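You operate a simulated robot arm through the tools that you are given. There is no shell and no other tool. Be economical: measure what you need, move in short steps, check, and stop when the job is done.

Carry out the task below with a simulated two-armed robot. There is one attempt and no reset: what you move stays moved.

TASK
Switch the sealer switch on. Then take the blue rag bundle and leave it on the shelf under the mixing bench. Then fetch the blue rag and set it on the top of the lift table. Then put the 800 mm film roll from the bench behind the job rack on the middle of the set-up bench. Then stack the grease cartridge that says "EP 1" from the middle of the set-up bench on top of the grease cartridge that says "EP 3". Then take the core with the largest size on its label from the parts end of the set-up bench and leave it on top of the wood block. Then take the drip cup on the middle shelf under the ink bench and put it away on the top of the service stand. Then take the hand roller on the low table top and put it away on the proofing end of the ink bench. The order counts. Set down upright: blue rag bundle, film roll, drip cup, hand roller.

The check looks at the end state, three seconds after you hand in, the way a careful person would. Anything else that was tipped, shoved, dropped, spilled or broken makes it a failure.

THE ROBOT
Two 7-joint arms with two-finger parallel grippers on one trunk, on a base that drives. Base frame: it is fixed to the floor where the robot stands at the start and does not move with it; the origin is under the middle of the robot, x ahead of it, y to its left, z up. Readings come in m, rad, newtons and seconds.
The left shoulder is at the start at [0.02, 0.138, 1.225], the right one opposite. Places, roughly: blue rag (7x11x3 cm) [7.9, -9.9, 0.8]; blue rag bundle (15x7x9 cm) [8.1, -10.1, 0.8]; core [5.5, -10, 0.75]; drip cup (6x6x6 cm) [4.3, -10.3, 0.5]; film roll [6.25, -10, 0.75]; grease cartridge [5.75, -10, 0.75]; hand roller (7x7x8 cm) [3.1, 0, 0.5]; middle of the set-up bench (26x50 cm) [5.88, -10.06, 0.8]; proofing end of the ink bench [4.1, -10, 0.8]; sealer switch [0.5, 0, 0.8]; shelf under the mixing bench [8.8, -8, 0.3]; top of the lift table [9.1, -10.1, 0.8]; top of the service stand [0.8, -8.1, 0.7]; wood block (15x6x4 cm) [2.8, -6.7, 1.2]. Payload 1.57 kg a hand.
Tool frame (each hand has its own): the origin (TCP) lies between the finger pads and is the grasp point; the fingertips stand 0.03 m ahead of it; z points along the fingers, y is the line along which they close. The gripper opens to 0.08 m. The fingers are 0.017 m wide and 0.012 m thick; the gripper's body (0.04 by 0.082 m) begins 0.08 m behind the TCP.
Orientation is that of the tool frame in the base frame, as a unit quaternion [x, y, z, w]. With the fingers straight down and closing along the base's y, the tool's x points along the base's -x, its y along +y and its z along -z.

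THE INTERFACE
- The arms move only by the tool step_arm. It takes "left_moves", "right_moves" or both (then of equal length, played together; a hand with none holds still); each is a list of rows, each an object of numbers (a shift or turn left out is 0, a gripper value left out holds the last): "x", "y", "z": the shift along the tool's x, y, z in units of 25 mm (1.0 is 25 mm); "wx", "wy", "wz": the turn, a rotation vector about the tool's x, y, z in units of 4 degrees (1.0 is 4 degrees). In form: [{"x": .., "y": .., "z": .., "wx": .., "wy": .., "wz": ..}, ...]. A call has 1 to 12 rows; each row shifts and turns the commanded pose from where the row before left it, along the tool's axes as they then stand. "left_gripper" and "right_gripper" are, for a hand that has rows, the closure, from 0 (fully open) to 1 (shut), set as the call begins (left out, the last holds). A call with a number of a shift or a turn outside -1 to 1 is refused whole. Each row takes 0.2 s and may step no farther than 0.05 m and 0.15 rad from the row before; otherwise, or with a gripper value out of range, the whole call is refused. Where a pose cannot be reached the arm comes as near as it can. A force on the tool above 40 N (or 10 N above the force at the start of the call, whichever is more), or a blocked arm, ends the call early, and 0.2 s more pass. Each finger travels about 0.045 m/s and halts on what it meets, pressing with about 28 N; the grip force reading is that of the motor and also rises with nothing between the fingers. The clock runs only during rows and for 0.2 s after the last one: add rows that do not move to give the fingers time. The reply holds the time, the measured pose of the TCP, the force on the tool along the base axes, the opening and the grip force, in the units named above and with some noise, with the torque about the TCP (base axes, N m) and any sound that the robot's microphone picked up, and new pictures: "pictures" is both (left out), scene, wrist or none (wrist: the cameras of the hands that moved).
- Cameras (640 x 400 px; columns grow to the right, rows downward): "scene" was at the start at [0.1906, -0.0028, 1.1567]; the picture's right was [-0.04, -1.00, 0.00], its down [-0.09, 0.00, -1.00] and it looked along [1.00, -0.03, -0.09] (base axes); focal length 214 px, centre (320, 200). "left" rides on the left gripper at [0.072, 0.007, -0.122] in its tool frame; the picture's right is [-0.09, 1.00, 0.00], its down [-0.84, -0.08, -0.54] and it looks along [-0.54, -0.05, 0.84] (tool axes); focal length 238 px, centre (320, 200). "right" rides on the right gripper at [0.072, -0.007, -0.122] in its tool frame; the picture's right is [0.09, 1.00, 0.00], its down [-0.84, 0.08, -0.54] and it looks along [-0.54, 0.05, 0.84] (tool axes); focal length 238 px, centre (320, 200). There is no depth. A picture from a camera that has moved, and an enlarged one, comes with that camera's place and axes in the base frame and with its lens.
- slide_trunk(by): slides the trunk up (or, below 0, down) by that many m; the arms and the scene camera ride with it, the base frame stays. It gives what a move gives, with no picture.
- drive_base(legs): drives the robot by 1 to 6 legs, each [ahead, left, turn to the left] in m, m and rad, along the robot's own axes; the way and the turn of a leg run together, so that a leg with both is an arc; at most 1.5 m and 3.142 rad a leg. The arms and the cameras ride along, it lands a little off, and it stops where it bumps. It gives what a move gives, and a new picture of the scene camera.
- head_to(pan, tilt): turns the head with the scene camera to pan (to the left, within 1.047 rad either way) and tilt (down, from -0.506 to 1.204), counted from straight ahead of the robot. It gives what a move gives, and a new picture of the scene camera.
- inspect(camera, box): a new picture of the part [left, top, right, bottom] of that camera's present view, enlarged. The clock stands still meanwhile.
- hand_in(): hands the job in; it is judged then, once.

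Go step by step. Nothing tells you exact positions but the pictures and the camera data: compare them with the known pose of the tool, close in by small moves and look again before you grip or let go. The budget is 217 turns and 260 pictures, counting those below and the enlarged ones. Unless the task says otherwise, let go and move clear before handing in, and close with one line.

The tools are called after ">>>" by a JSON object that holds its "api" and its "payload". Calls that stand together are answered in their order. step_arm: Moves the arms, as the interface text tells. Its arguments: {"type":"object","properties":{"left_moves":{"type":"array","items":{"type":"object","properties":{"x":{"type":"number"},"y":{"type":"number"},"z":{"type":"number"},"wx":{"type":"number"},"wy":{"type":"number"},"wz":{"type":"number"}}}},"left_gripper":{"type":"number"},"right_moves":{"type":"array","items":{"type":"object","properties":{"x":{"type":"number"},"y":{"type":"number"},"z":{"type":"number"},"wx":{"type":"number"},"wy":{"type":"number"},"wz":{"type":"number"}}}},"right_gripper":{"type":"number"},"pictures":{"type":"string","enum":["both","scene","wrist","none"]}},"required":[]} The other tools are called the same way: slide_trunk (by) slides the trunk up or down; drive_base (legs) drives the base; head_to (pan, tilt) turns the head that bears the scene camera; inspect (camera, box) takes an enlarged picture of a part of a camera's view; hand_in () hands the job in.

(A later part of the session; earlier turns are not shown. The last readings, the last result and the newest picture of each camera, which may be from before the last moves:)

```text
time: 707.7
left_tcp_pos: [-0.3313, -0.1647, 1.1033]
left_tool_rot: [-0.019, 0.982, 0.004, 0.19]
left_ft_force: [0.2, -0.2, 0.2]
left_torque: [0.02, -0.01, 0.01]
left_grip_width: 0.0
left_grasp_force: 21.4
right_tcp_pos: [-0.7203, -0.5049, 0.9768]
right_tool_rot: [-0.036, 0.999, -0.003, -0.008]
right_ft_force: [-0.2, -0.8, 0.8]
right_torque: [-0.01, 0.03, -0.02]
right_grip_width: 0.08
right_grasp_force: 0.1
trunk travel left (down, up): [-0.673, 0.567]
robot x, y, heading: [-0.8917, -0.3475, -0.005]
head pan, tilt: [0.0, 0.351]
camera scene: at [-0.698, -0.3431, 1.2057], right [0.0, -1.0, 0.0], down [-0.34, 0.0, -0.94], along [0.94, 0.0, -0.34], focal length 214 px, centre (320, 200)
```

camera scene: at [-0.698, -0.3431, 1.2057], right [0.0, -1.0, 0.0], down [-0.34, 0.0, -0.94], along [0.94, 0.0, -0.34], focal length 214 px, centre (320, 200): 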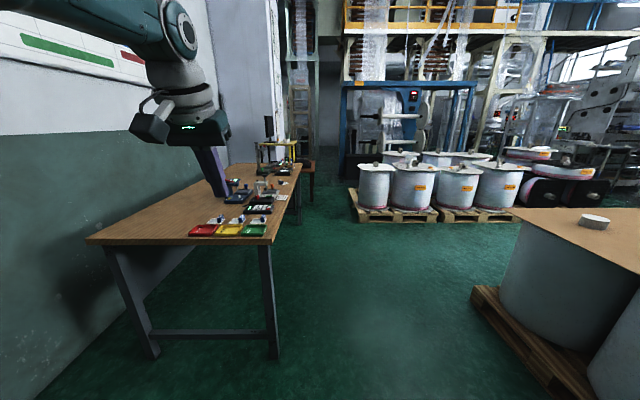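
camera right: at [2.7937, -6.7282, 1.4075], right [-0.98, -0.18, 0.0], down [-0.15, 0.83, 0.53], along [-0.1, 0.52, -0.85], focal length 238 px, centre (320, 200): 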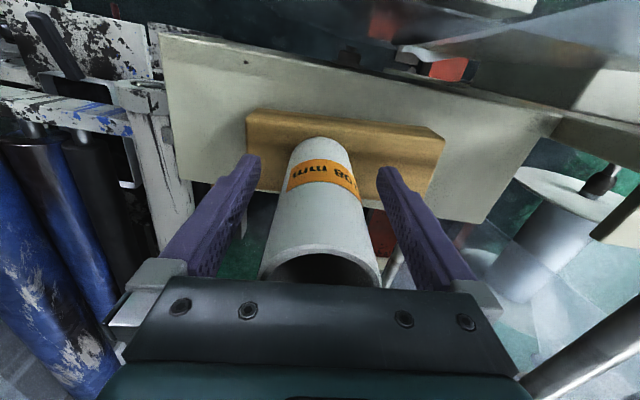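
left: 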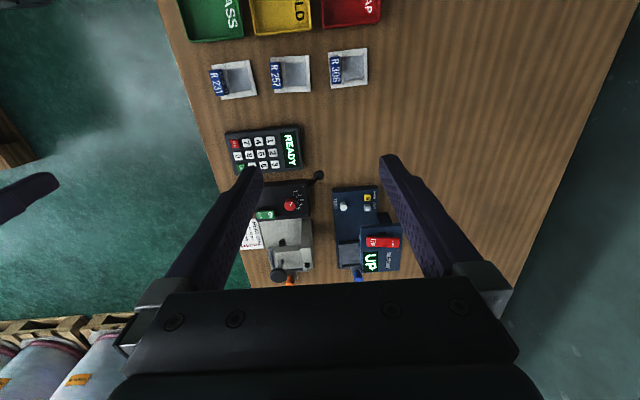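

The path between bench and pallets is clear. Drive along y≈−0.45 to x≈1.5.

>>> {"api": "drive_base", "payload": {"legs": [[1.2, -0.06, 0.004], [1.2, -0.05, 0]]}}

```text
time: 719.6
left_tcp_pos: [2.081, -0.2098, 1.1024]
left_tool_rot: [-0.044, 0.981, 0.009, 0.189]
left_ft_force: [-0.7, -0.3, 0.4]
left_torque: [-0.03, 0.02, 0.02]
left_grip_width: 0.0003
left_grasp_force: 21.1
right_tcp_pos: [1.7097, -0.5709, 0.9768]
right_tool_rot: [-0.062, 0.998, -0.002, -0.007]
right_ft_force: [-0.6, -0.1, -1.2]
right_torque: [0.05, 0.0, -0.05]
right_grip_width: 0.0801
right_grasp_force: 0.0
trunk travel left (down, up): [-0.673, 0.567]
robot x, y, heading: [1.534, -0.4171, 0.047]
head pan, tilt: [0.0, 0.351]
camera scene: at [1.7242, -0.4079, 1.2058], right [0.05, -1.0, 0.0], down [-0.34, -0.02, -0.94], along [0.94, 0.04, -0.34], focal length 214 px, centre (320, 200)
```

scene: 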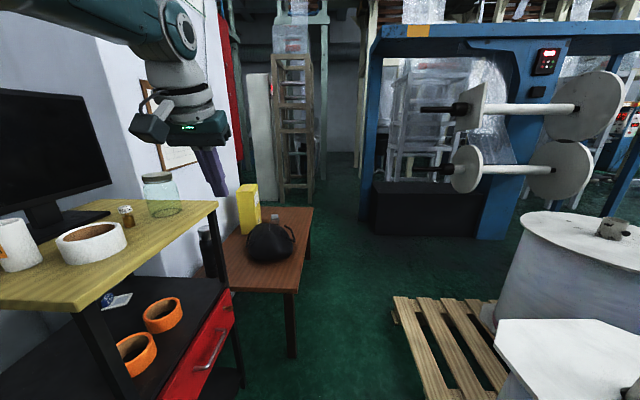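

>>> {"api": "inspect", "payload": {"camera": "scene", "box": [190, 170, 350, 270]}}

```text
4.00 times, centred on (270, 220) of scene
camera zoom: at [1.7242, -0.4079, 1.2058], right [0.05, -1.0, 0.0], down [-0.34, -0.02, -0.94], along [0.94, 0.04, -0.34], focal length 858 px, centre (520, 120)
```

zoom: 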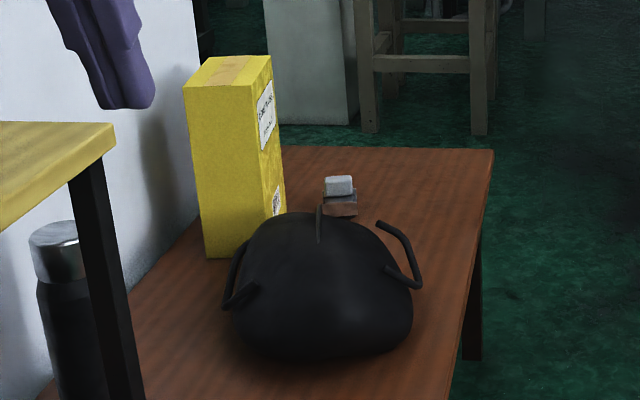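

The hand roller (grey on brown) is behind the black bag at ≈[3.10, −0.03]; table z≈0.5, right edge y≈−0.285. I drive past and face it from its right side, using the left hand.

>>> {"api": "drive_base", "payload": {"legs": [[0.9, -0.2, 0], [0.83, -0.12, 0], [0, 0, 1.524]]}}

>>> {"api": "head_to", "payload": {"pan": 0.2, "tilt": 0.75}}

```text
time: 727.1
left_tcp_pos: [3.5338, -0.3992, 1.1005]
left_tool_rot: [-0.051, 0.981, 0.01, 0.187]
left_ft_force: [-0.7, 0.1, 0.5]
left_torque: [0.03, -0.03, -0.02]
left_grip_width: 0.0
left_grasp_force: 21.5
right_tcp_pos: [3.1665, -0.7637, 0.9751]
right_tool_rot: [-0.07, 0.997, -0.002, -0.012]
right_ft_force: [-0.3, 0.1, 1.2]
right_torque: [0.0, -0.04, -0.01]
right_grip_width: 0.0803
right_grasp_force: 0.0
trunk travel left (down, up): [-0.673, 0.567]
robot x, y, heading: [2.9906, -0.6109, 0.06]
head pan, tilt: [0.0, 0.351]
stopped in leg 2: the robot was blocked; the commanded pose is now the measured one
camera scene: at [3.1792, -0.6014, 1.2041], right [0.06, -1.0, 0.0], down [-0.35, -0.02, -0.94], along [0.94, 0.06, -0.35], focal length 214 px, centre (320, 200)
```

scene: 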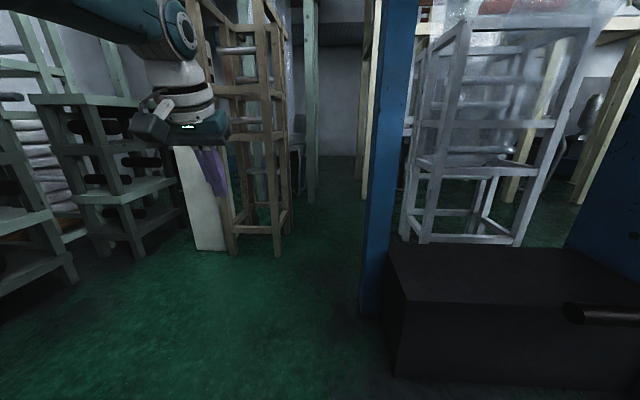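

```text
time: 727.9
left_tcp_pos: [3.5313, -0.3982, 1.0996]
left_tool_rot: [-0.053, 0.981, 0.011, 0.185]
left_ft_force: [-0.4, 0.1, -0.8]
left_torque: [-0.01, 0.0, -0.01]
left_grip_width: 0.0001
left_grasp_force: 21.1
right_tcp_pos: [3.1636, -0.764, 0.975]
right_tool_rot: [-0.07, 0.997, -0.001, -0.012]
right_ft_force: [0.6, -0.3, -0.2]
right_torque: [0.01, -0.03, 0.01]
right_grip_width: 0.0803
right_grasp_force: 0.0
trunk travel left (down, up): [-0.673, 0.567]
robot x, y, heading: [2.9919, -0.6146, 0.061]
head pan, tilt: [0.201, 0.75]
camera scene: at [3.165, -0.5858, 1.1689], right [0.26, -0.97, 0.0], down [-0.66, -0.18, -0.73], along [0.7, 0.19, -0.69], focal length 214 px, centre (320, 200)
```

scene: 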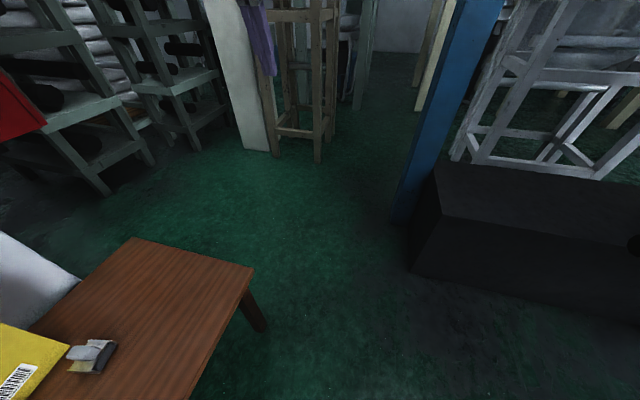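

The right elbow bumped a spindle. Shift left a bit, turn to face the table, then line up.

>>> {"api": "drive_base", "payload": {"legs": [[-0.06, 0.1, 0], [0, 0, 1.51], [-0.06, -0.34, 0]]}}

>>> {"api": "inspect", "payload": {"camera": "left", "box": [0, 0, 640, 400]}}

```text
time: 733.0
left_tcp_pos: [2.7415, 0.0473, 1.1078]
left_tool_rot: [0.704, -0.684, -0.141, -0.131]
left_ft_force: [-0.4, 1.1, -0.3]
left_torque: [-0.01, -0.04, -0.03]
left_grip_width: 0.0
left_grasp_force: 21.2
right_tcp_pos: [3.0764, -0.3451, 0.9755]
right_tool_rot: [0.729, -0.684, 0.004, 0.005]
right_ft_force: [0.3, -0.5, 0.5]
right_torque: [0.01, -0.01, -0.04]
right_grip_width: 0.08
right_grasp_force: 0.1
trunk travel left (down, up): [-0.673, 0.567]
robot x, y, heading: [2.9231, -0.5194, 1.558]
head pan, tilt: [0.201, 0.75]
stopped in leg 2: the robot was blocked; the commanded pose is now the measured one
camera scene: at [2.8994, -0.332, 1.1707], right [0.98, 0.19, -0.01], down [0.12, -0.67, -0.74], along [-0.14, 0.72, -0.68], focal length 214 px, centre (320, 200)
```

scene: 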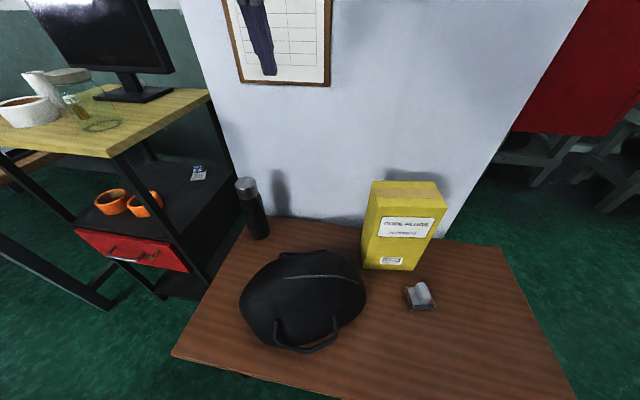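

```text
1.00 times, centred on (320, 200) of left (not enlarged: the box is as wide or as high as the picture)
camera zoom: at [2.7392, -0.0654, 1.1924], right [-1.0, 0.06, 0.04], down [0.07, 0.57, 0.82], along [0.02, 0.82, -0.57], focal length 238 px, centre (320, 200)
```

zoom: 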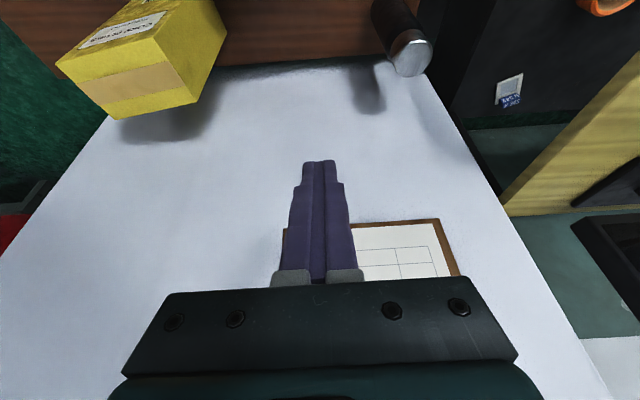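

Something (left fingers near the pillar) stopped the turn; back off 8 cm, then inspect the roller.

>>> {"api": "drive_base", "payload": {"legs": [[-0.06, 0, 0], [0, -0.39, 0.013]]}}

>>> {"api": "step_arm", "payload": {"left_moves": [{}, {}, {}, {}, {}], "left_gripper": 0, "pictures": "wrist"}}

>>> {"api": "inspect", "payload": {"camera": "scene", "box": [180, 190, 380, 315]}}

```text
time: 734.0
left_tcp_pos: [2.718, 0.0262, 1.1102]
left_tool_rot: [0.705, -0.681, -0.146, -0.131]
left_ft_force: [0.3, -0.1, 0.7]
left_torque: [0.0, -0.02, -0.01]
left_grip_width: 0.0003
left_grasp_force: 21.5
right_tcp_pos: [3.0582, -0.3636, 0.9748]
right_tool_rot: [0.734, -0.679, -0.001, 0.005]
right_ft_force: [-0.1, -0.1, 0.3]
right_torque: [0.02, 0.01, -0.02]
right_grip_width: 0.0799
right_grasp_force: 0.1
trunk travel left (down, up): [-0.673, 0.567]
robot x, y, heading: [2.9068, -0.5395, 1.569]
head pan, tilt: [0.201, 0.75]
stopped in leg 1: the robot was blocked; the commanded pose is now the measured one
camera scene: at [2.8814, -0.3522, 1.1703], right [0.98, 0.2, -0.01], down [0.12, -0.66, -0.74], along [-0.15, 0.72, -0.67], focal length 214 px, centre (320, 200)
```

scene: 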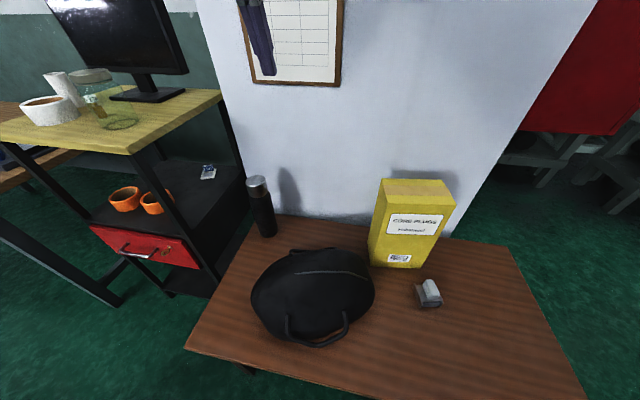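

```text
time: 735.2
left_tcp_pos: [2.72, 0.0261, 1.1143]
left_tool_rot: [0.706, -0.681, -0.147, -0.13]
left_ft_force: [-0.1, -0.6, -0.5]
left_torque: [-0.02, -0.01, 0.0]
left_grip_width: 0.08
left_grasp_force: 0.1
right_tcp_pos: [3.0561, -0.3616, 0.9772]
right_tool_rot: [0.733, -0.68, -0.002, 0.006]
right_ft_force: [0.4, -0.3, 0.3]
right_torque: [-0.02, -0.03, 0.0]
right_grip_width: 0.08
right_grasp_force: 0.0
trunk travel left (down, up): [-0.673, 0.567]
robot x, y, heading: [2.9101, -0.5441, 1.566]
head pan, tilt: [0.201, 0.75]
camera left: at [2.718, -0.0867, 1.1981], right [-1.0, 0.05, 0.05], down [0.07, 0.57, 0.82], along [0.01, 0.82, -0.57], focal length 238 px, centre (320, 200)
```

left: 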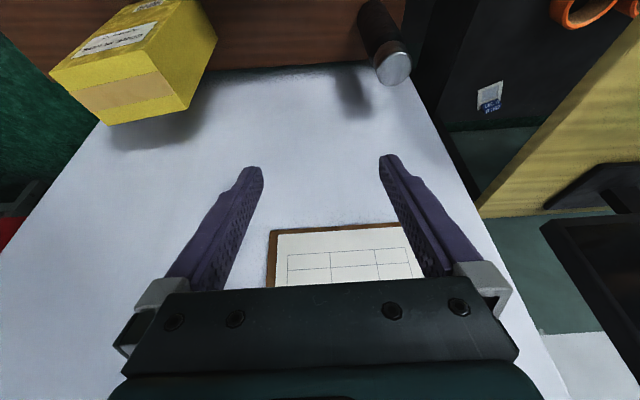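

```text
3.20 times, centred on (280, 252) of scene
camera zoom: at [2.8811, -0.3514, 1.1732], right [0.98, 0.2, -0.01], down [0.12, -0.66, -0.74], along [-0.15, 0.73, -0.67], focal length 686 px, centre (448, 32)
```

zoom: 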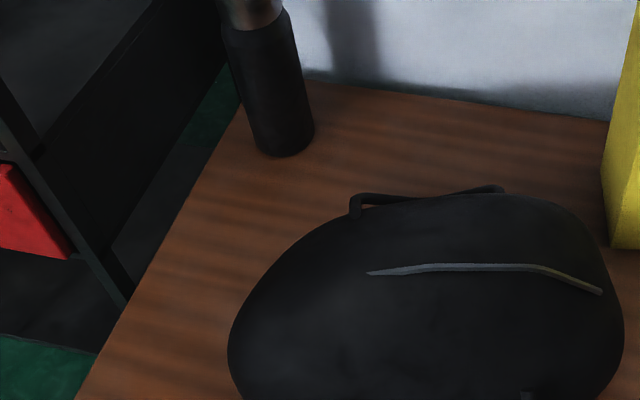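

Backing is blocked by the pallet behind; strafe right instead.

>>> {"api": "drive_base", "payload": {"legs": [[0, -0.2, 0], [-0.02, -0.2, 0]]}}

```text
time: 735.9
left_tcp_pos: [2.722, 0.0261, 1.1111]
left_tool_rot: [0.706, -0.682, -0.144, -0.129]
left_ft_force: [0.2, 0.2, 1.3]
left_torque: [-0.02, 0.01, -0.01]
left_grip_width: 0.0801
left_grasp_force: 0.0
right_tcp_pos: [3.0586, -0.3638, 0.9759]
right_tool_rot: [0.732, -0.681, 0.001, 0.006]
right_ft_force: [0.4, -0.3, 0.6]
right_torque: [0.03, 0.01, -0.03]
right_grip_width: 0.0799
right_grasp_force: 0.0
trunk travel left (down, up): [-0.673, 0.567]
robot x, y, heading: [2.9101, -0.5404, 1.57]
head pan, tilt: [0.201, 0.75]
stopped in leg 1: the robot was blocked; the commanded pose is now the measured one
camera scene: at [2.8825, -0.3522, 1.1714], right [0.98, 0.19, -0.01], down [0.12, -0.66, -0.74], along [-0.15, 0.72, -0.67], focal length 214 px, centre (320, 200)
```

scene: 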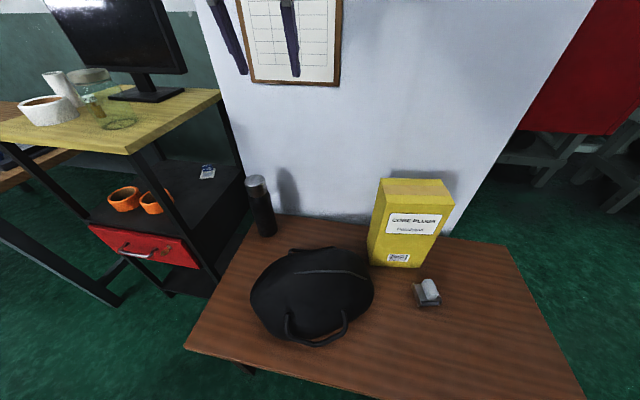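

>>> {"api": "drive_base", "payload": {"legs": [[0.07, 0, 0], [0, -0.15, 0]]}}

```text
time: 738.1
left_tcp_pos: [2.8815, 0.1008, 1.1097]
left_tool_rot: [0.708, -0.679, -0.142, -0.133]
left_ft_force: [-0.1, -0.6, 0.5]
left_torque: [-0.02, 0.02, -0.03]
left_grip_width: 0.0799
left_grasp_force: 0.2
right_tcp_pos: [3.2224, -0.2867, 0.9776]
right_tool_rot: [0.734, -0.679, 0.003, 0.003]
right_ft_force: [-0.1, 0.1, -0.1]
right_torque: [0.02, -0.01, -0.03]
right_grip_width: 0.0801
right_grasp_force: 0.1
trunk travel left (down, up): [-0.673, 0.567]
robot x, y, heading: [3.0679, -0.4686, 1.575]
head pan, tilt: [0.201, 0.75]
stopped in leg 2: the robot was blocked; the commanded pose is now the measured one
camera scene: at [3.0439, -0.276, 1.1722], right [0.98, 0.2, 0.0], down [0.13, -0.66, -0.74], along [-0.15, 0.72, -0.67], focal length 214 px, centre (320, 200)
```

scene: 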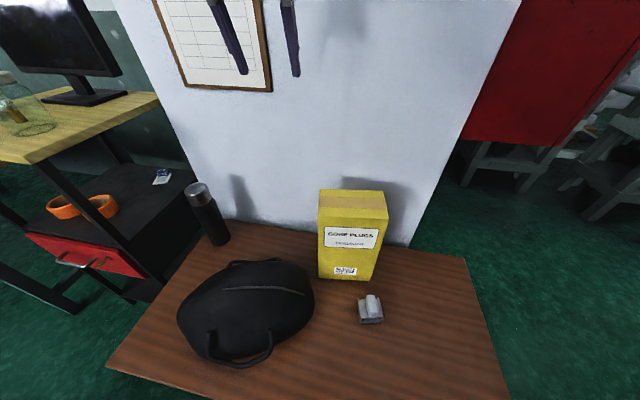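

The base squeezes between table leg and pallet. I'll thread it: back, right, back, right.

>>> {"api": "drive_base", "payload": {"legs": [[-0.07, 0, 0], [0, -0.075, 0], [-0.09, 0, 0], [0, -0.17, 0]]}}

```text
time: 738.8
left_tcp_pos: [2.8757, 0.098, 1.1089]
left_tool_rot: [0.71, -0.677, -0.142, -0.132]
left_ft_force: [1.4, 0.4, 0.0]
left_torque: [-0.02, -0.02, -0.03]
left_grip_width: 0.08
left_grasp_force: 0.0
right_tcp_pos: [3.2188, -0.2877, 0.9776]
right_tool_rot: [0.737, -0.676, 0.005, 0.001]
right_ft_force: [-0.4, -0.2, -0.4]
right_torque: [0.02, 0.0, -0.01]
right_grip_width: 0.0804
right_grasp_force: 0.1
trunk travel left (down, up): [-0.673, 0.567]
robot x, y, heading: [3.061, -0.4644, 1.573]
head pan, tilt: [0.201, 0.75]
stopped in leg 1: the robot was blocked; the commanded pose is now the measured one
camera scene: at [3.0411, -0.2783, 1.1712], right [0.98, 0.21, 0.0], down [0.14, -0.66, -0.74], along [-0.15, 0.72, -0.67], focal length 214 px, centre (320, 200)
```

scene: 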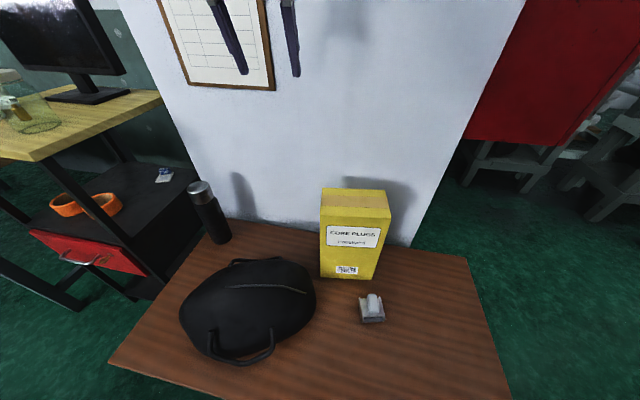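

The right elbow likely sits back against the winder mandrel; extending the right hand forward frees it. I raise the left hand and extend the right hand toward the roller.

>>> {"api": "step_arm", "payload": {"left_moves": [{"z": -1}, {"z": -1}, {"z": -1}, {"z": -1}, {"z": -1}, {"z": -1}, {"z": -1}, {"z": -1}, {"z": -1}, {"z": -1}, {"z": -1}, {"z": -1}], "right_moves": [{"x": -1, "y": 0.3}, {"x": -1, "y": 0.3}, {"x": -1, "y": 0.3}, {"x": -1, "y": 0.3}, {"x": -1, "y": 0.3}, {"x": -1, "y": 0.3}, {"x": -1, "y": 0.3}, {"x": -1, "y": 0.3}, {"x": -0.6, "y": 0.2}, {}, {}, {}], "pictures": "none"}}

```text
time: 739.9
left_tcp_pos: [2.8747, 0.0624, 1.1142]
left_tool_rot: [0.722, -0.683, -0.082, -0.074]
left_ft_force: [-0.9, 0.6, -0.6]
left_torque: [-0.03, -0.03, -0.02]
left_grip_width: 0.08
left_grasp_force: 0.1
left hand out of reach, approached as far as the arm can: row 1, 2, 3, 4, 5
right_tcp_pos: [3.1835, -0.1966, 0.9766]
right_tool_rot: [0.737, -0.676, 0.006, 0.003]
right_ft_force: [-0.2, -0.1, 0.0]
right_torque: [-0.01, -0.02, 0.0]
right_grip_width: 0.08
right_grasp_force: 0.1
trunk travel left (down, up): [-0.673, 0.567]
robot x, y, heading: [3.0638, -0.4669, 1.579]
head pan, tilt: [0.201, 0.75]
stopped in row 5 (left hand): the arm was blocked; the commanded pose is now the measured one
```

>>> {"api": "step_arm", "payload": {"left_moves": [{"x": 1, "wy": 0.5}, {"x": 1, "wy": 0.5}, {"x": 1, "wy": 0.5}, {"x": 1}, {"x": 1}, {"x": 1}, {"x": 1}, {"x": 1}], "right_moves": [{"x": -1, "y": 0.3}, {"x": -1, "y": 0.3}, {"x": -1, "y": 0.3}, {"x": -1, "y": 0.3}, {}, {}, {}, {}], "pictures": "none"}}

```text
time: 741.6
left_tcp_pos: [2.8965, 0.0427, 1.0916]
left_tool_rot: [0.726, -0.686, -0.046, -0.038]
left_ft_force: [0.3, -0.1, -0.3]
left_torque: [-0.02, 0.02, 0.03]
left_grip_width: 0.08
left_grasp_force: 0.0
left hand out of reach, approached as far as the arm can: row 1, 2, 3, 4, 5, 6, 7, 8
right_tcp_pos: [3.1469, -0.0986, 0.9778]
right_tool_rot: [0.736, -0.677, 0.004, 0.002]
right_ft_force: [0.1, 0.5, -0.3]
right_torque: [0.01, 0.01, -0.01]
right_grip_width: 0.08
right_grasp_force: 0.1
trunk travel left (down, up): [-0.673, 0.567]
robot x, y, heading: [3.071, -0.4654, 1.57]
head pan, tilt: [0.201, 0.75]
```

I'll pick with the right hand (left closed to stay slim). Check alignment with the right wrist camera.

>>> {"api": "step_arm", "payload": {"right_moves": [{"z": 0.8, "x": -0.5}, {"z": 0.8, "x": -0.5}, {"z": 0.8}, {"z": 0.8}, {}], "left_moves": [{}, {}, {}, {}, {}], "left_gripper": 1, "pictures": "none"}}

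>>> {"api": "inspect", "payload": {"camera": "right", "box": [0, 0, 640, 400]}}

```text
time: 742.9
left_tcp_pos: [2.8974, 0.0439, 1.0909]
left_tool_rot: [0.725, -0.686, -0.047, -0.04]
left_ft_force: [-0.1, 0.0, 0.0]
left_torque: [0.01, 0.0, -0.01]
left_grip_width: 0.0001
left_grasp_force: 14.5
right_tcp_pos: [3.1481, -0.0738, 0.898]
right_tool_rot: [0.736, -0.677, 0.004, 0.002]
right_ft_force: [-0.4, -0.9, 0.1]
right_torque: [0.02, -0.05, -0.02]
right_grip_width: 0.0801
right_grasp_force: 0.0
trunk travel left (down, up): [-0.673, 0.567]
robot x, y, heading: [3.0648, -0.4661, 1.577]
head pan, tilt: [0.201, 0.75]
```

```text
1.00 times, centred on (320, 200) of right (not enlarged: the box is as wide or as high as the picture)
camera zoom: at [3.1597, -0.1432, 1.0224], right [-0.98, -0.17, 0.0], down [-0.15, 0.83, 0.54], along [-0.09, 0.53, -0.84], focal length 238 px, centre (320, 200)
```

zoom: 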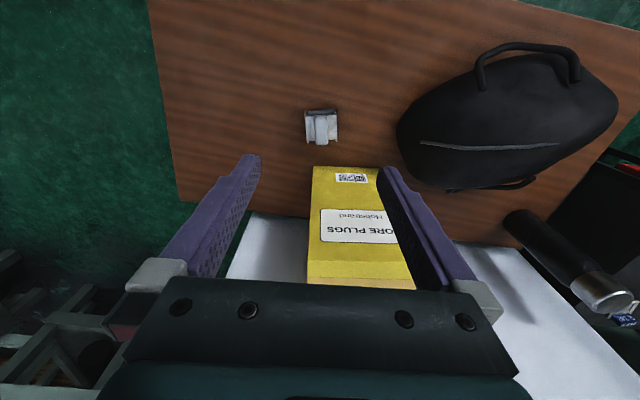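

Roller centre ≈[3.138, −0.018]. Move over it and lower partway.

>>> {"api": "drive_base", "payload": {"legs": [[0.056, 0.01, 0]]}}

>>> {"api": "slide_trunk", "payload": {"by": -0.27}}

>>> {"api": "inspect", "payload": {"camera": "right", "box": [160, 50, 480, 250]}}

```text
time: 743.8
left_tcp_pos: [2.8893, 0.0901, 1.0853]
left_tool_rot: [0.726, -0.686, -0.041, -0.037]
left_ft_force: [-0.1, 0.0, -0.3]
left_torque: [-0.03, -0.02, -0.01]
left_grip_width: 0.0
left_grasp_force: 21.6
right_tcp_pos: [3.1406, -0.0285, 0.8937]
right_tool_rot: [0.736, -0.677, 0.01, 0.005]
right_ft_force: [0.1, 0.0, -0.3]
right_torque: [-0.02, -0.02, 0.01]
right_grip_width: 0.0801
right_grasp_force: 0.0
trunk travel left (down, up): [-0.673, 0.567]
robot x, y, heading: [3.0536, -0.4122, 1.581]
head pan, tilt: [0.201, 0.75]
camera scene: at [3.0341, -0.2297, 1.1701], right [0.98, 0.21, 0.0], down [0.14, -0.67, -0.73], along [-0.15, 0.72, -0.68], focal length 214 px, centre (320, 200)
```

scene: 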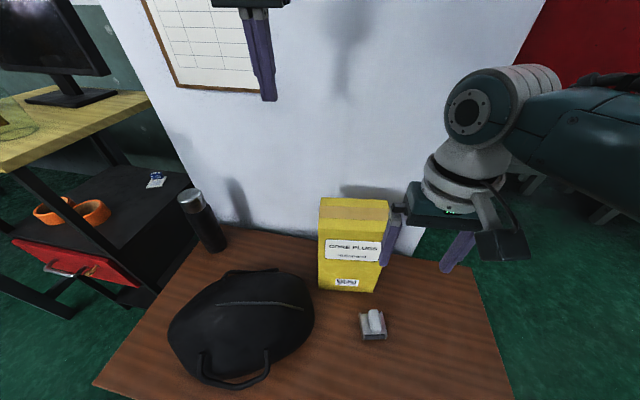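

```text
time: 746.6
left_tcp_pos: [2.8892, 0.09, 0.8139]
left_tool_rot: [0.725, -0.686, -0.041, -0.036]
left_ft_force: [0.2, 0.0, 0.0]
left_torque: [-0.01, 0.04, -0.02]
left_grip_width: 0.0001
left_grasp_force: 22.4
right_tcp_pos: [3.1407, -0.0287, 0.6234]
right_tool_rot: [0.736, -0.677, 0.01, 0.005]
right_ft_force: [0.4, 0.6, 0.0]
right_torque: [0.0, -0.04, 0.0]
right_grip_width: 0.0799
right_grasp_force: 0.0
trunk travel left (down, up): [-0.403, 0.837]
robot x, y, heading: [3.0537, -0.4105, 1.579]
head pan, tilt: [0.201, 0.75]
```

```text
2.00 times, centred on (320, 150) of right
camera zoom: at [3.1521, -0.0974, 0.749], right [-0.98, -0.17, 0.0], down [-0.15, 0.84, 0.52], along [-0.09, 0.52, -0.85], focal length 477 px, centre (320, 300)
```

zoom: 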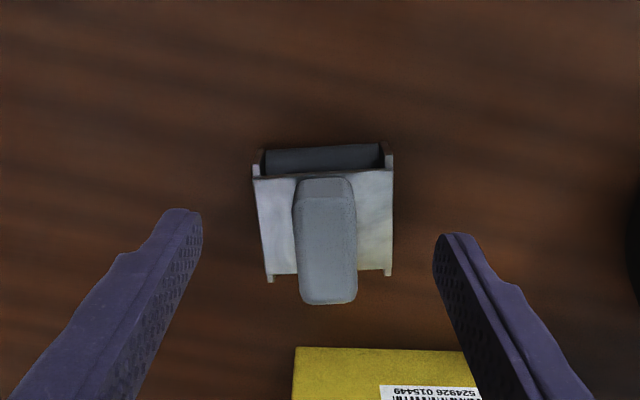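

The roller stands with its handle up; bracket ~6 cm wide. Align and lower to grip.

>>> {"api": "step_arm", "payload": {"right_moves": [{"x": -0.35, "y": 0.13}, {"x": -0.3, "y": 0.13}, {}], "pictures": "none"}}

>>> {"api": "slide_trunk", "payload": {"by": -0.06}}

>>> {"api": "inspect", "payload": {"camera": "right", "box": [160, 50, 480, 250]}}

```text
time: 747.4
left_tcp_pos: [2.89, 0.09, 0.8146]
left_tool_rot: [0.726, -0.686, -0.041, -0.036]
left_ft_force: [0.2, -0.2, -0.7]
left_torque: [0.01, 0.03, 0.0]
left_grip_width: 0.0
left_grasp_force: 21.4
right_tcp_pos: [3.1315, -0.0136, 0.6235]
right_tool_rot: [0.736, -0.677, 0.009, 0.005]
right_ft_force: [0.0, -0.6, -0.1]
right_torque: [-0.01, 0.01, -0.01]
right_grip_width: 0.08
right_grasp_force: 0.0
trunk travel left (down, up): [-0.403, 0.837]
robot x, y, heading: [3.0512, -0.4133, 1.573]
head pan, tilt: [0.201, 0.75]
```

```text
time: 748.4
left_tcp_pos: [2.8898, 0.0912, 0.7531]
left_tool_rot: [0.725, -0.686, -0.041, -0.036]
left_ft_force: [-0.4, 0.0, 0.7]
left_torque: [0.01, 0.0, -0.03]
left_grip_width: 0.0001
left_grasp_force: 21.2
right_tcp_pos: [3.1314, -0.0126, 0.5651]
right_tool_rot: [0.736, -0.676, 0.009, 0.005]
right_ft_force: [0.2, -0.1, 0.3]
right_torque: [-0.01, 0.0, 0.01]
right_grip_width: 0.0798
right_grasp_force: 0.0
trunk travel left (down, up): [-0.343, 0.897]
robot x, y, heading: [3.0464, -0.4093, 1.575]
head pan, tilt: [0.201, 0.75]
```

```text
2.00 times, centred on (320, 150) of right
camera zoom: at [3.143, -0.082, 0.6885], right [-0.98, -0.17, 0.0], down [-0.15, 0.84, 0.52], along [-0.09, 0.52, -0.85], focal length 477 px, centre (320, 300)
```

zoom: 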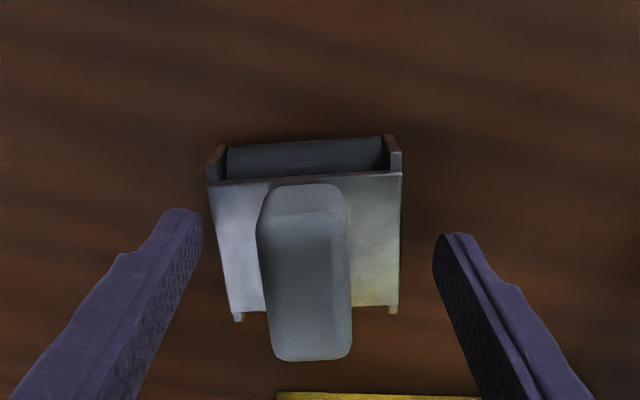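

>>> {"api": "step_arm", "payload": {"right_moves": [{"y": -0.22}, {"z": 0.3}, {"z": 0.3}, {}], "pictures": "none"}}

>>> {"api": "step_arm", "payload": {"right_moves": [{}, {}, {}, {}, {}], "right_gripper": 1, "pictures": "wrist"}}

```text
time: 749.4
left_tcp_pos: [2.8898, 0.0896, 0.7545]
left_tool_rot: [0.725, -0.686, -0.041, -0.036]
left_ft_force: [0.5, 0.1, -0.6]
left_torque: [-0.02, 0.02, -0.02]
left_grip_width: 0.0
left_grasp_force: 21.3
right_tcp_pos: [3.1374, -0.0142, 0.5481]
right_tool_rot: [0.736, -0.677, 0.009, 0.006]
right_ft_force: [-0.4, -0.3, -0.3]
right_torque: [0.01, -0.03, 0.01]
right_grip_width: 0.08
right_grasp_force: 0.1
trunk travel left (down, up): [-0.343, 0.897]
robot x, y, heading: [3.0517, -0.4143, 1.58]
head pan, tilt: [0.201, 0.75]
```

```text
time: 750.6
left_tcp_pos: [2.8881, 0.0899, 0.7544]
left_tool_rot: [0.726, -0.686, -0.042, -0.036]
left_ft_force: [0.1, -0.4, -0.5]
left_torque: [0.0, 0.02, 0.02]
left_grip_width: 0.0004
left_grasp_force: 21.0
right_tcp_pos: [3.1371, -0.0135, 0.5492]
right_tool_rot: [0.737, -0.676, 0.009, 0.005]
right_ft_force: [-0.7, 0.5, -0.4]
right_torque: [0.02, 0.02, 0.02]
right_grip_width: 0.0666
right_grasp_force: 28.1
trunk travel left (down, up): [-0.343, 0.897]
robot x, y, heading: [3.0538, -0.4093, 1.58]
head pan, tilt: [0.201, 0.75]
camera right: at [3.1482, -0.082, 0.6731], right [-0.98, -0.17, 0.0], down [-0.15, 0.84, 0.52], along [-0.09, 0.52, -0.85], focal length 238 px, centre (320, 200)
```

right: 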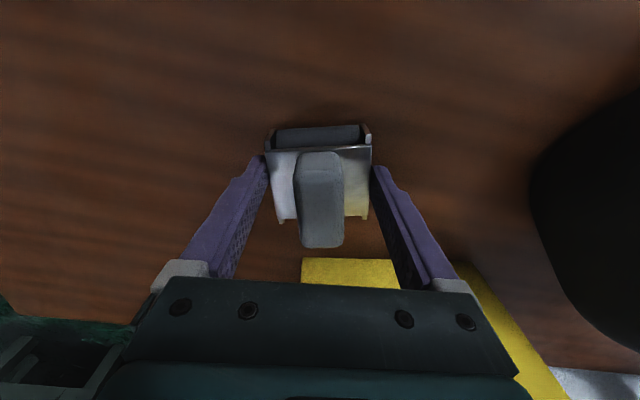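

Gripped. Lift, turn back to face +x, and back out along the way I came.

>>> {"api": "slide_trunk", "payload": {"by": 0.4}}

>>> {"api": "slide_trunk", "payload": {"by": 0.15}}

>>> {"api": "drive_base", "payload": {"legs": [[0, 0, -1.577], [-0.08, -0.165, 0], [-0.54, 0.005, 0], [-0.9, 0.15, 0], [-1.2, 0, 0], [-1.2, 0, 0]]}}

```text
time: 754.4
left_tcp_pos: [2.8891, 0.0899, 1.156]
left_tool_rot: [0.726, -0.686, -0.04, -0.035]
left_ft_force: [0.2, -0.3, 0.7]
left_torque: [-0.02, 0.0, -0.02]
left_grip_width: 0.0
left_grasp_force: 21.2
right_tcp_pos: [3.1367, -0.0127, 0.9484]
right_tool_rot: [0.736, -0.677, 0.009, 0.005]
right_ft_force: [-0.2, 0.8, -2.0]
right_torque: [0.03, 0.0, 0.05]
right_grip_width: 0.0662
right_grasp_force: 27.7
trunk travel left (down, up): [-0.743, 0.497]
robot x, y, heading: [3.049, -0.4114, 1.578]
head pan, tilt: [0.201, 0.75]
```

```text
time: 756.1
left_tcp_pos: [2.8904, 0.0896, 1.3035]
left_tool_rot: [0.726, -0.686, -0.04, -0.037]
left_ft_force: [0.5, 0.2, -0.7]
left_torque: [0.02, 0.01, 0.0]
left_grip_width: 0.0001
left_grasp_force: 21.2
right_tcp_pos: [3.138, -0.0141, 1.0986]
right_tool_rot: [0.736, -0.677, 0.01, 0.005]
right_ft_force: [-0.2, 0.0, -1.9]
right_torque: [-0.01, -0.03, -0.05]
right_grip_width: 0.0658
right_grasp_force: 28.4
trunk travel left (down, up): [-0.893, 0.347]
robot x, y, heading: [3.055, -0.4167, 1.579]
head pan, tilt: [0.201, 0.75]
```

```text
time: 758.0
left_tcp_pos: [3.0655, 0.1179, 1.3041]
left_tool_rot: [-0.584, 0.81, 0.034, 0.042]
left_ft_force: [-0.2, -0.1, 0.6]
left_torque: [0.0, 0.0, -0.01]
left_grip_width: 0.0
left_grasp_force: 21.4
right_tcp_pos: [3.2562, -0.07, 1.0965]
right_tool_rot: [-0.596, 0.803, -0.008, -0.007]
right_ft_force: [0.2, -0.6, -2.2]
right_torque: [-0.02, 0.02, -0.02]
right_grip_width: 0.0658
right_grasp_force: 28.0
trunk travel left (down, up): [-0.893, 0.347]
robot x, y, heading: [3.0372, -0.407, 1.203]
head pan, tilt: [0.201, 0.75]
stopped in leg 1: the robot was blocked; the commanded pose is now the measured one
camera scene: at [3.0817, -0.2334, 1.3894], right [0.99, -0.17, 0.0], down [-0.12, -0.67, -0.73], along [0.12, 0.72, -0.68], focal length 214 px, centre (320, 200)
```

scene: 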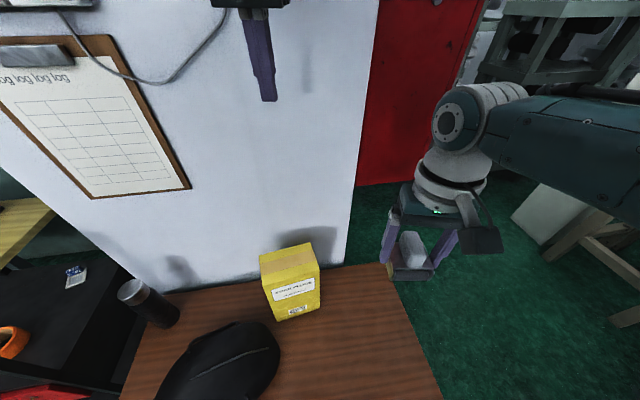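

The base corner met the table leg. Shift back/left to [2.93, −0.5], then turn and continue.

>>> {"api": "drive_base", "payload": {"legs": [[-0.12, 0.07, 0], [0, 0, -1.2], [0, -0.07, 0], [-0.5, 0, 0], [-0.9, 0.15, 0], [-1.2, 0, 0]]}}

```text
time: 775.4
left_tcp_pos: [0.8645, -0.1919, 1.3056]
left_tool_rot: [0.001, 0.999, 0.002, 0.054]
left_ft_force: [0.0, -1.0, 0.2]
left_torque: [0.03, 0.02, 0.03]
left_grip_width: 0.0002
left_grasp_force: 21.2
right_tcp_pos: [0.7478, -0.4324, 1.0982]
right_tool_rot: [-0.011, 1.0, -0.003, -0.011]
right_ft_force: [0.6, 0.0, -2.0]
right_torque: [-0.01, 0.0, -0.03]
right_grip_width: 0.0641
right_grasp_force: 28.4
trunk travel left (down, up): [-0.893, 0.347]
robot x, y, heading: [0.3538, -0.3259, -0.05]
head pan, tilt: [0.201, 0.75]
camera scene: at [0.5371, -0.3173, 1.3901], right [0.15, -0.99, 0.0], down [-0.67, -0.1, -0.73], along [0.72, 0.11, -0.68], focal length 214 px, centre (320, 200)
```

scene: 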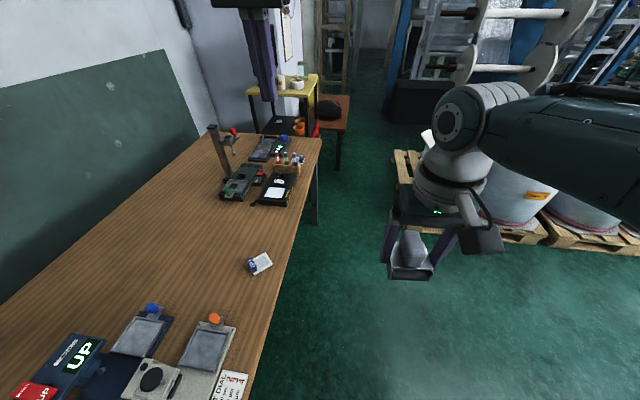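

Out of the tight area. Drive back around via the aisle toward the ink bench.

>>> {"api": "drive_base", "payload": {"legs": [[0, -0.16, 0.05], [-1.32, 0, 0], [0, 0, -1.571], [1.5, 0, 0], [1.5, 0, 0], [1.5, 0, 0]]}}

```text
time: 808.2
left_tcp_pos: [-0.4848, -5.5327, 1.3049]
left_tool_rot: [0.658, 0.751, -0.034, 0.042]
left_ft_force: [0.1, -0.1, 0.8]
left_torque: [0.0, 0.01, -0.02]
left_grip_width: 0.0
left_grasp_force: 21.7
right_tcp_pos: [-0.7395, -5.4472, 1.0979]
right_tool_rot: [0.649, 0.761, 0.006, -0.01]
right_ft_force: [-0.3, 0.5, -1.3]
right_torque: [0.0, -0.02, 0.03]
right_grip_width: 0.0634
right_grasp_force: 28.1
trunk travel left (down, up): [-0.893, 0.347]
robot x, y, heading: [-0.6869, -5.0471, -1.488]
head pan, tilt: [0.201, 0.75]
camera scene: at [-0.6552, -5.2239, 1.3901], right [-0.96, -0.28, 0.0], down [-0.19, 0.66, -0.73], along [0.2, -0.7, -0.68], focal length 214 px, centre (320, 200)
```

scene: 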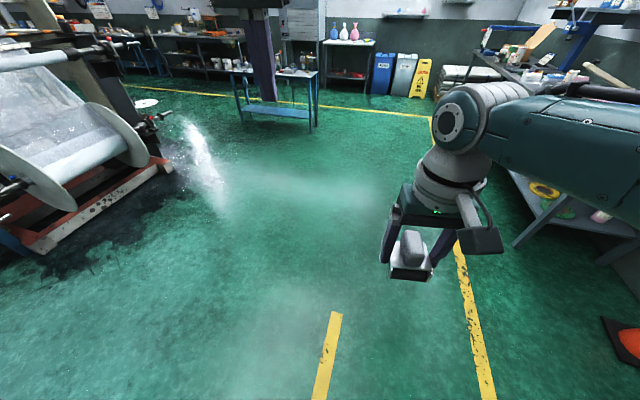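

>>> {"api": "drive_base", "payload": {"legs": [[1.5, 0, -0.083], [1.45, 0, 0], [0.95, 0, 0], [0, 0, 1.571], [1.5, 0, 0], [1.5, 0, 0]]}}

```text
time: 844.6
left_tcp_pos: [2.9944, -8.7878, 1.3056]
left_tool_rot: [-0.019, 0.998, 0.002, 0.054]
left_ft_force: [-0.6, 0.5, 0.5]
left_torque: [0.01, -0.02, -0.03]
left_grip_width: 0.0001
left_grasp_force: 21.1
right_tcp_pos: [2.8864, -9.0329, 1.0979]
right_tool_rot: [-0.032, 0.999, -0.003, -0.011]
right_ft_force: [0.1, 0.5, -2.0]
right_torque: [-0.01, 0.01, -0.01]
right_grip_width: 0.0634
right_grasp_force: 28.6
trunk travel left (down, up): [-0.893, 0.347]
robot x, y, heading: [2.4881, -8.9441, -0.01]
head pan, tilt: [0.201, 0.75]
camera scene: at [2.6705, -8.9267, 1.3901], right [0.19, -0.98, 0.0], down [-0.67, -0.13, -0.73], along [0.72, 0.14, -0.68], focal length 214 px, centre (320, 200)
```

scene: 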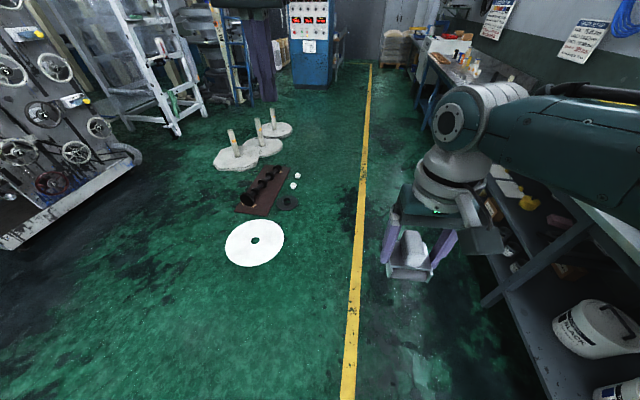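

>>> {"api": "drive_base", "payload": {"legs": [[1.4, 0, 0.01], [0.35, 0, 0], [0, 0, -1.571], [0.25, 0, 0]]}}

```text
time: 858.7
left_tcp_pos: [4.4043, -9.6668, 1.3047]
left_tool_rot: [0.684, 0.727, -0.036, 0.04]
left_ft_force: [0.2, 0.5, 0.2]
left_torque: [0.01, -0.01, 0.02]
left_grip_width: 0.0001
left_grasp_force: 21.4
right_tcp_pos: [4.1571, -9.5664, 1.0983]
right_tool_rot: [0.676, 0.737, 0.005, -0.01]
right_ft_force: [-0.1, 0.5, -1.3]
right_torque: [0.01, 0.0, 0.03]
right_grip_width: 0.0635
right_grasp_force: 28.0
trunk travel left (down, up): [-0.893, 0.347]
robot x, y, heading: [4.2376, -9.1677, -1.558]
head pan, tilt: [0.201, 0.75]
camera scene: at [4.2558, -9.3488, 1.3901], right [-0.98, -0.21, 0.0], down [-0.14, 0.67, -0.73], along [0.15, -0.71, -0.68], focal length 214 px, centre (320, 200)
```

scene: 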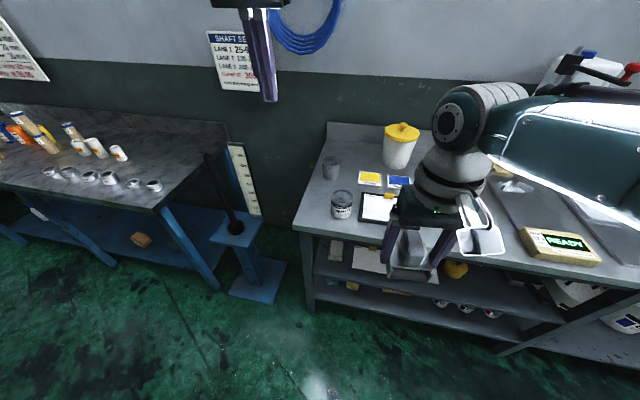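

>>> {"api": "inspect", "payload": {"camera": "scene", "box": [285, 115, 445, 255]}}

```text
2.86 times, centred on (365, 185) of scene
camera zoom: at [4.2558, -9.3488, 1.3901], right [-0.98, -0.21, 0.0], down [-0.14, 0.67, -0.73], along [0.15, -0.71, -0.68], focal length 613 px, centre (191, 243)
```

zoom: 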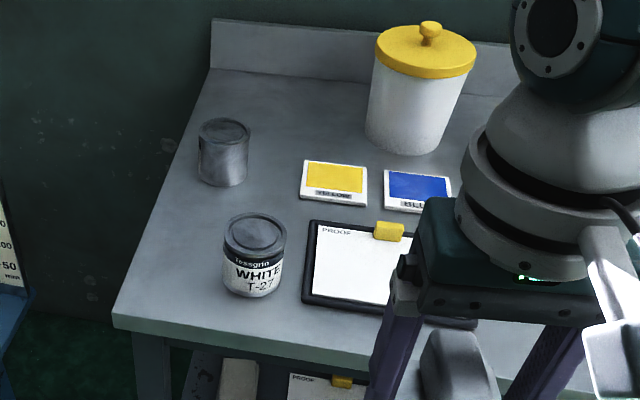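

Free spot ≈[4.285, −10.02] between the tin, the WHITE can and the colour cards. Drive so the roller is above it.

>>> {"api": "drive_base", "payload": {"legs": [[0.2, 0.121, 0], [0.25, 0, 0]]}}

>>> {"api": "inspect", "payload": {"camera": "right", "box": [0, 0, 640, 400]}}

```text
time: 861.9
left_tcp_pos: [4.5264, -10.112, 1.304]
left_tool_rot: [0.686, 0.726, -0.035, 0.039]
left_ft_force: [0.1, 1.0, 0.7]
left_torque: [-0.01, -0.01, -0.04]
left_grip_width: 0.0001
left_grasp_force: 21.5
right_tcp_pos: [4.2795, -10.0103, 1.098]
right_tool_rot: [0.677, 0.736, 0.005, -0.01]
right_ft_force: [0.6, -0.1, -1.5]
right_torque: [0.0, -0.01, -0.01]
right_grip_width: 0.0634
right_grasp_force: 28.2
trunk travel left (down, up): [-0.893, 0.347]
robot x, y, heading: [4.3645, -9.6134, -1.56]
head pan, tilt: [0.201, 0.75]
camera scene: at [4.3795, -9.7927, 1.3901], right [-0.98, -0.21, 0.0], down [-0.14, 0.67, -0.73], along [0.15, -0.72, -0.68], focal length 214 px, centre (320, 200)
```

scene: 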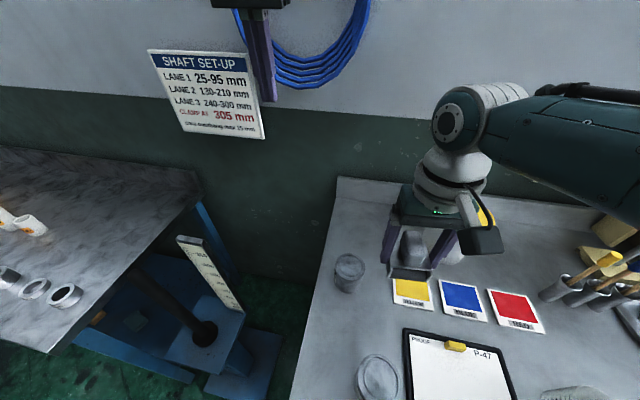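

```text
1.00 times, centred on (320, 200) of right (not enlarged: the box is as wide or as high as the picture)
camera zoom: at [4.267, -9.9406, 1.2226], right [0.98, 0.18, 0.0], down [0.15, -0.84, 0.52], along [0.09, -0.52, -0.85], focal length 238 px, centre (320, 200)
```

zoom: 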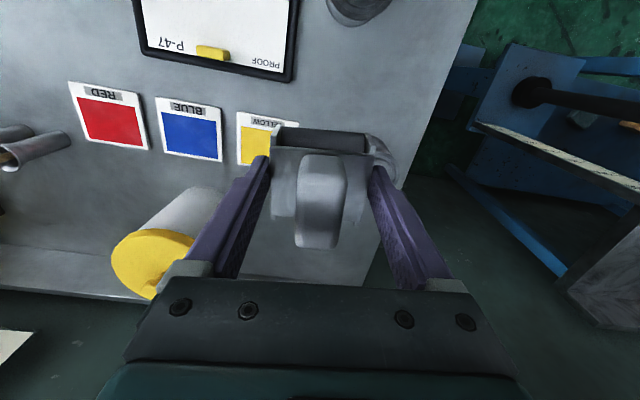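

The roller is above the free spot. Lower.

>>> {"api": "slide_trunk", "payload": {"by": -0.19}}

>>> {"api": "inspect", "payload": {"camera": "right", "box": [160, 50, 480, 250]}}

```text
time: 864.0
left_tcp_pos: [4.5266, -10.1117, 1.1149]
left_tool_rot: [0.685, 0.726, -0.036, 0.041]
left_ft_force: [0.5, -0.2, 0.7]
left_torque: [-0.02, 0.01, -0.01]
left_grip_width: 0.0
left_grasp_force: 21.4
right_tcp_pos: [4.2786, -10.009, 0.908]
right_tool_rot: [0.676, 0.737, 0.004, -0.009]
right_ft_force: [-0.6, -0.4, -1.5]
right_torque: [0.02, 0.01, 0.03]
right_grip_width: 0.0634
right_grasp_force: 27.6
trunk travel left (down, up): [-0.703, 0.537]
robot x, y, heading: [4.365, -9.6114, -1.565]
head pan, tilt: [0.201, 0.75]
```

```text
2.00 times, centred on (320, 150) of right
camera zoom: at [4.267, -9.9407, 1.0327], right [0.98, 0.18, 0.0], down [0.15, -0.84, 0.52], along [0.09, -0.52, -0.85], focal length 477 px, centre (320, 300)
```

zoom: 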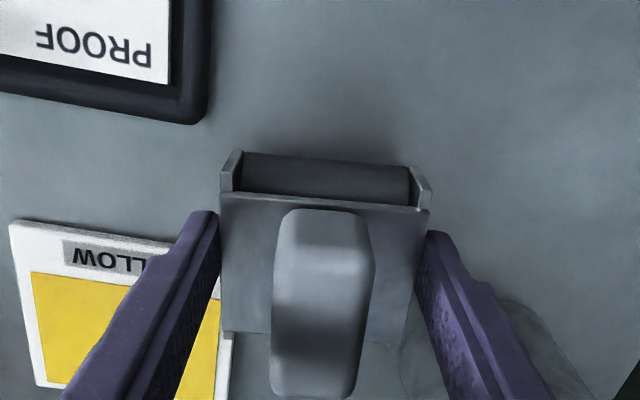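

Shift 12 mm right and 15 mm toward me to clear the card, then lower gently.

>>> {"api": "step_arm", "payload": {"right_moves": [{"x": 0.28, "y": 0.27}, {"x": 0.28, "y": 0.27}, {"z": 0.15}, {"z": 0.15}, {"z": 0.12}, {"z": 0.12}, {"z": 0.12}, {"z": 0.1}, {"z": 0.1}, {"z": 0.1}, {"z": 0.1}, {"z": 0.1}], "pictures": "wrist"}}

```text
time: 865.3
left_tcp_pos: [4.5255, -10.112, 1.1144]
left_tool_rot: [0.686, 0.726, -0.035, 0.039]
left_ft_force: [-0.7, -0.6, -0.5]
left_torque: [0.01, -0.01, 0.0]
left_grip_width: 0.0
left_grasp_force: 21.0
right_tcp_pos: [4.2911, -9.9952, 0.8981]
right_tool_rot: [0.677, 0.736, 0.005, -0.009]
right_ft_force: [-4.4, 8.2, 18.4]
right_torque: [0.06, -0.03, 0.06]
right_grip_width: 0.0634
right_grasp_force: 28.1
trunk travel left (down, up): [-0.703, 0.537]
robot x, y, heading: [4.3613, -9.6137, -1.568]
head pan, tilt: [0.201, 0.75]
stopped in row 6 (right hand): the force on the tool passed its limit at 42 N (the readings are from after the stop); the commanded pose is now the measured one
camera right: at [4.279, -9.9257, 1.0234], right [0.98, 0.18, 0.0], down [0.15, -0.84, 0.52], along [0.09, -0.52, -0.85], focal length 238 px, centre (320, 200)
```

right: 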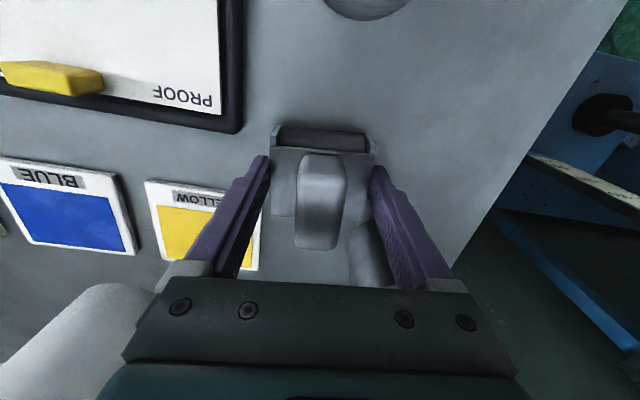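

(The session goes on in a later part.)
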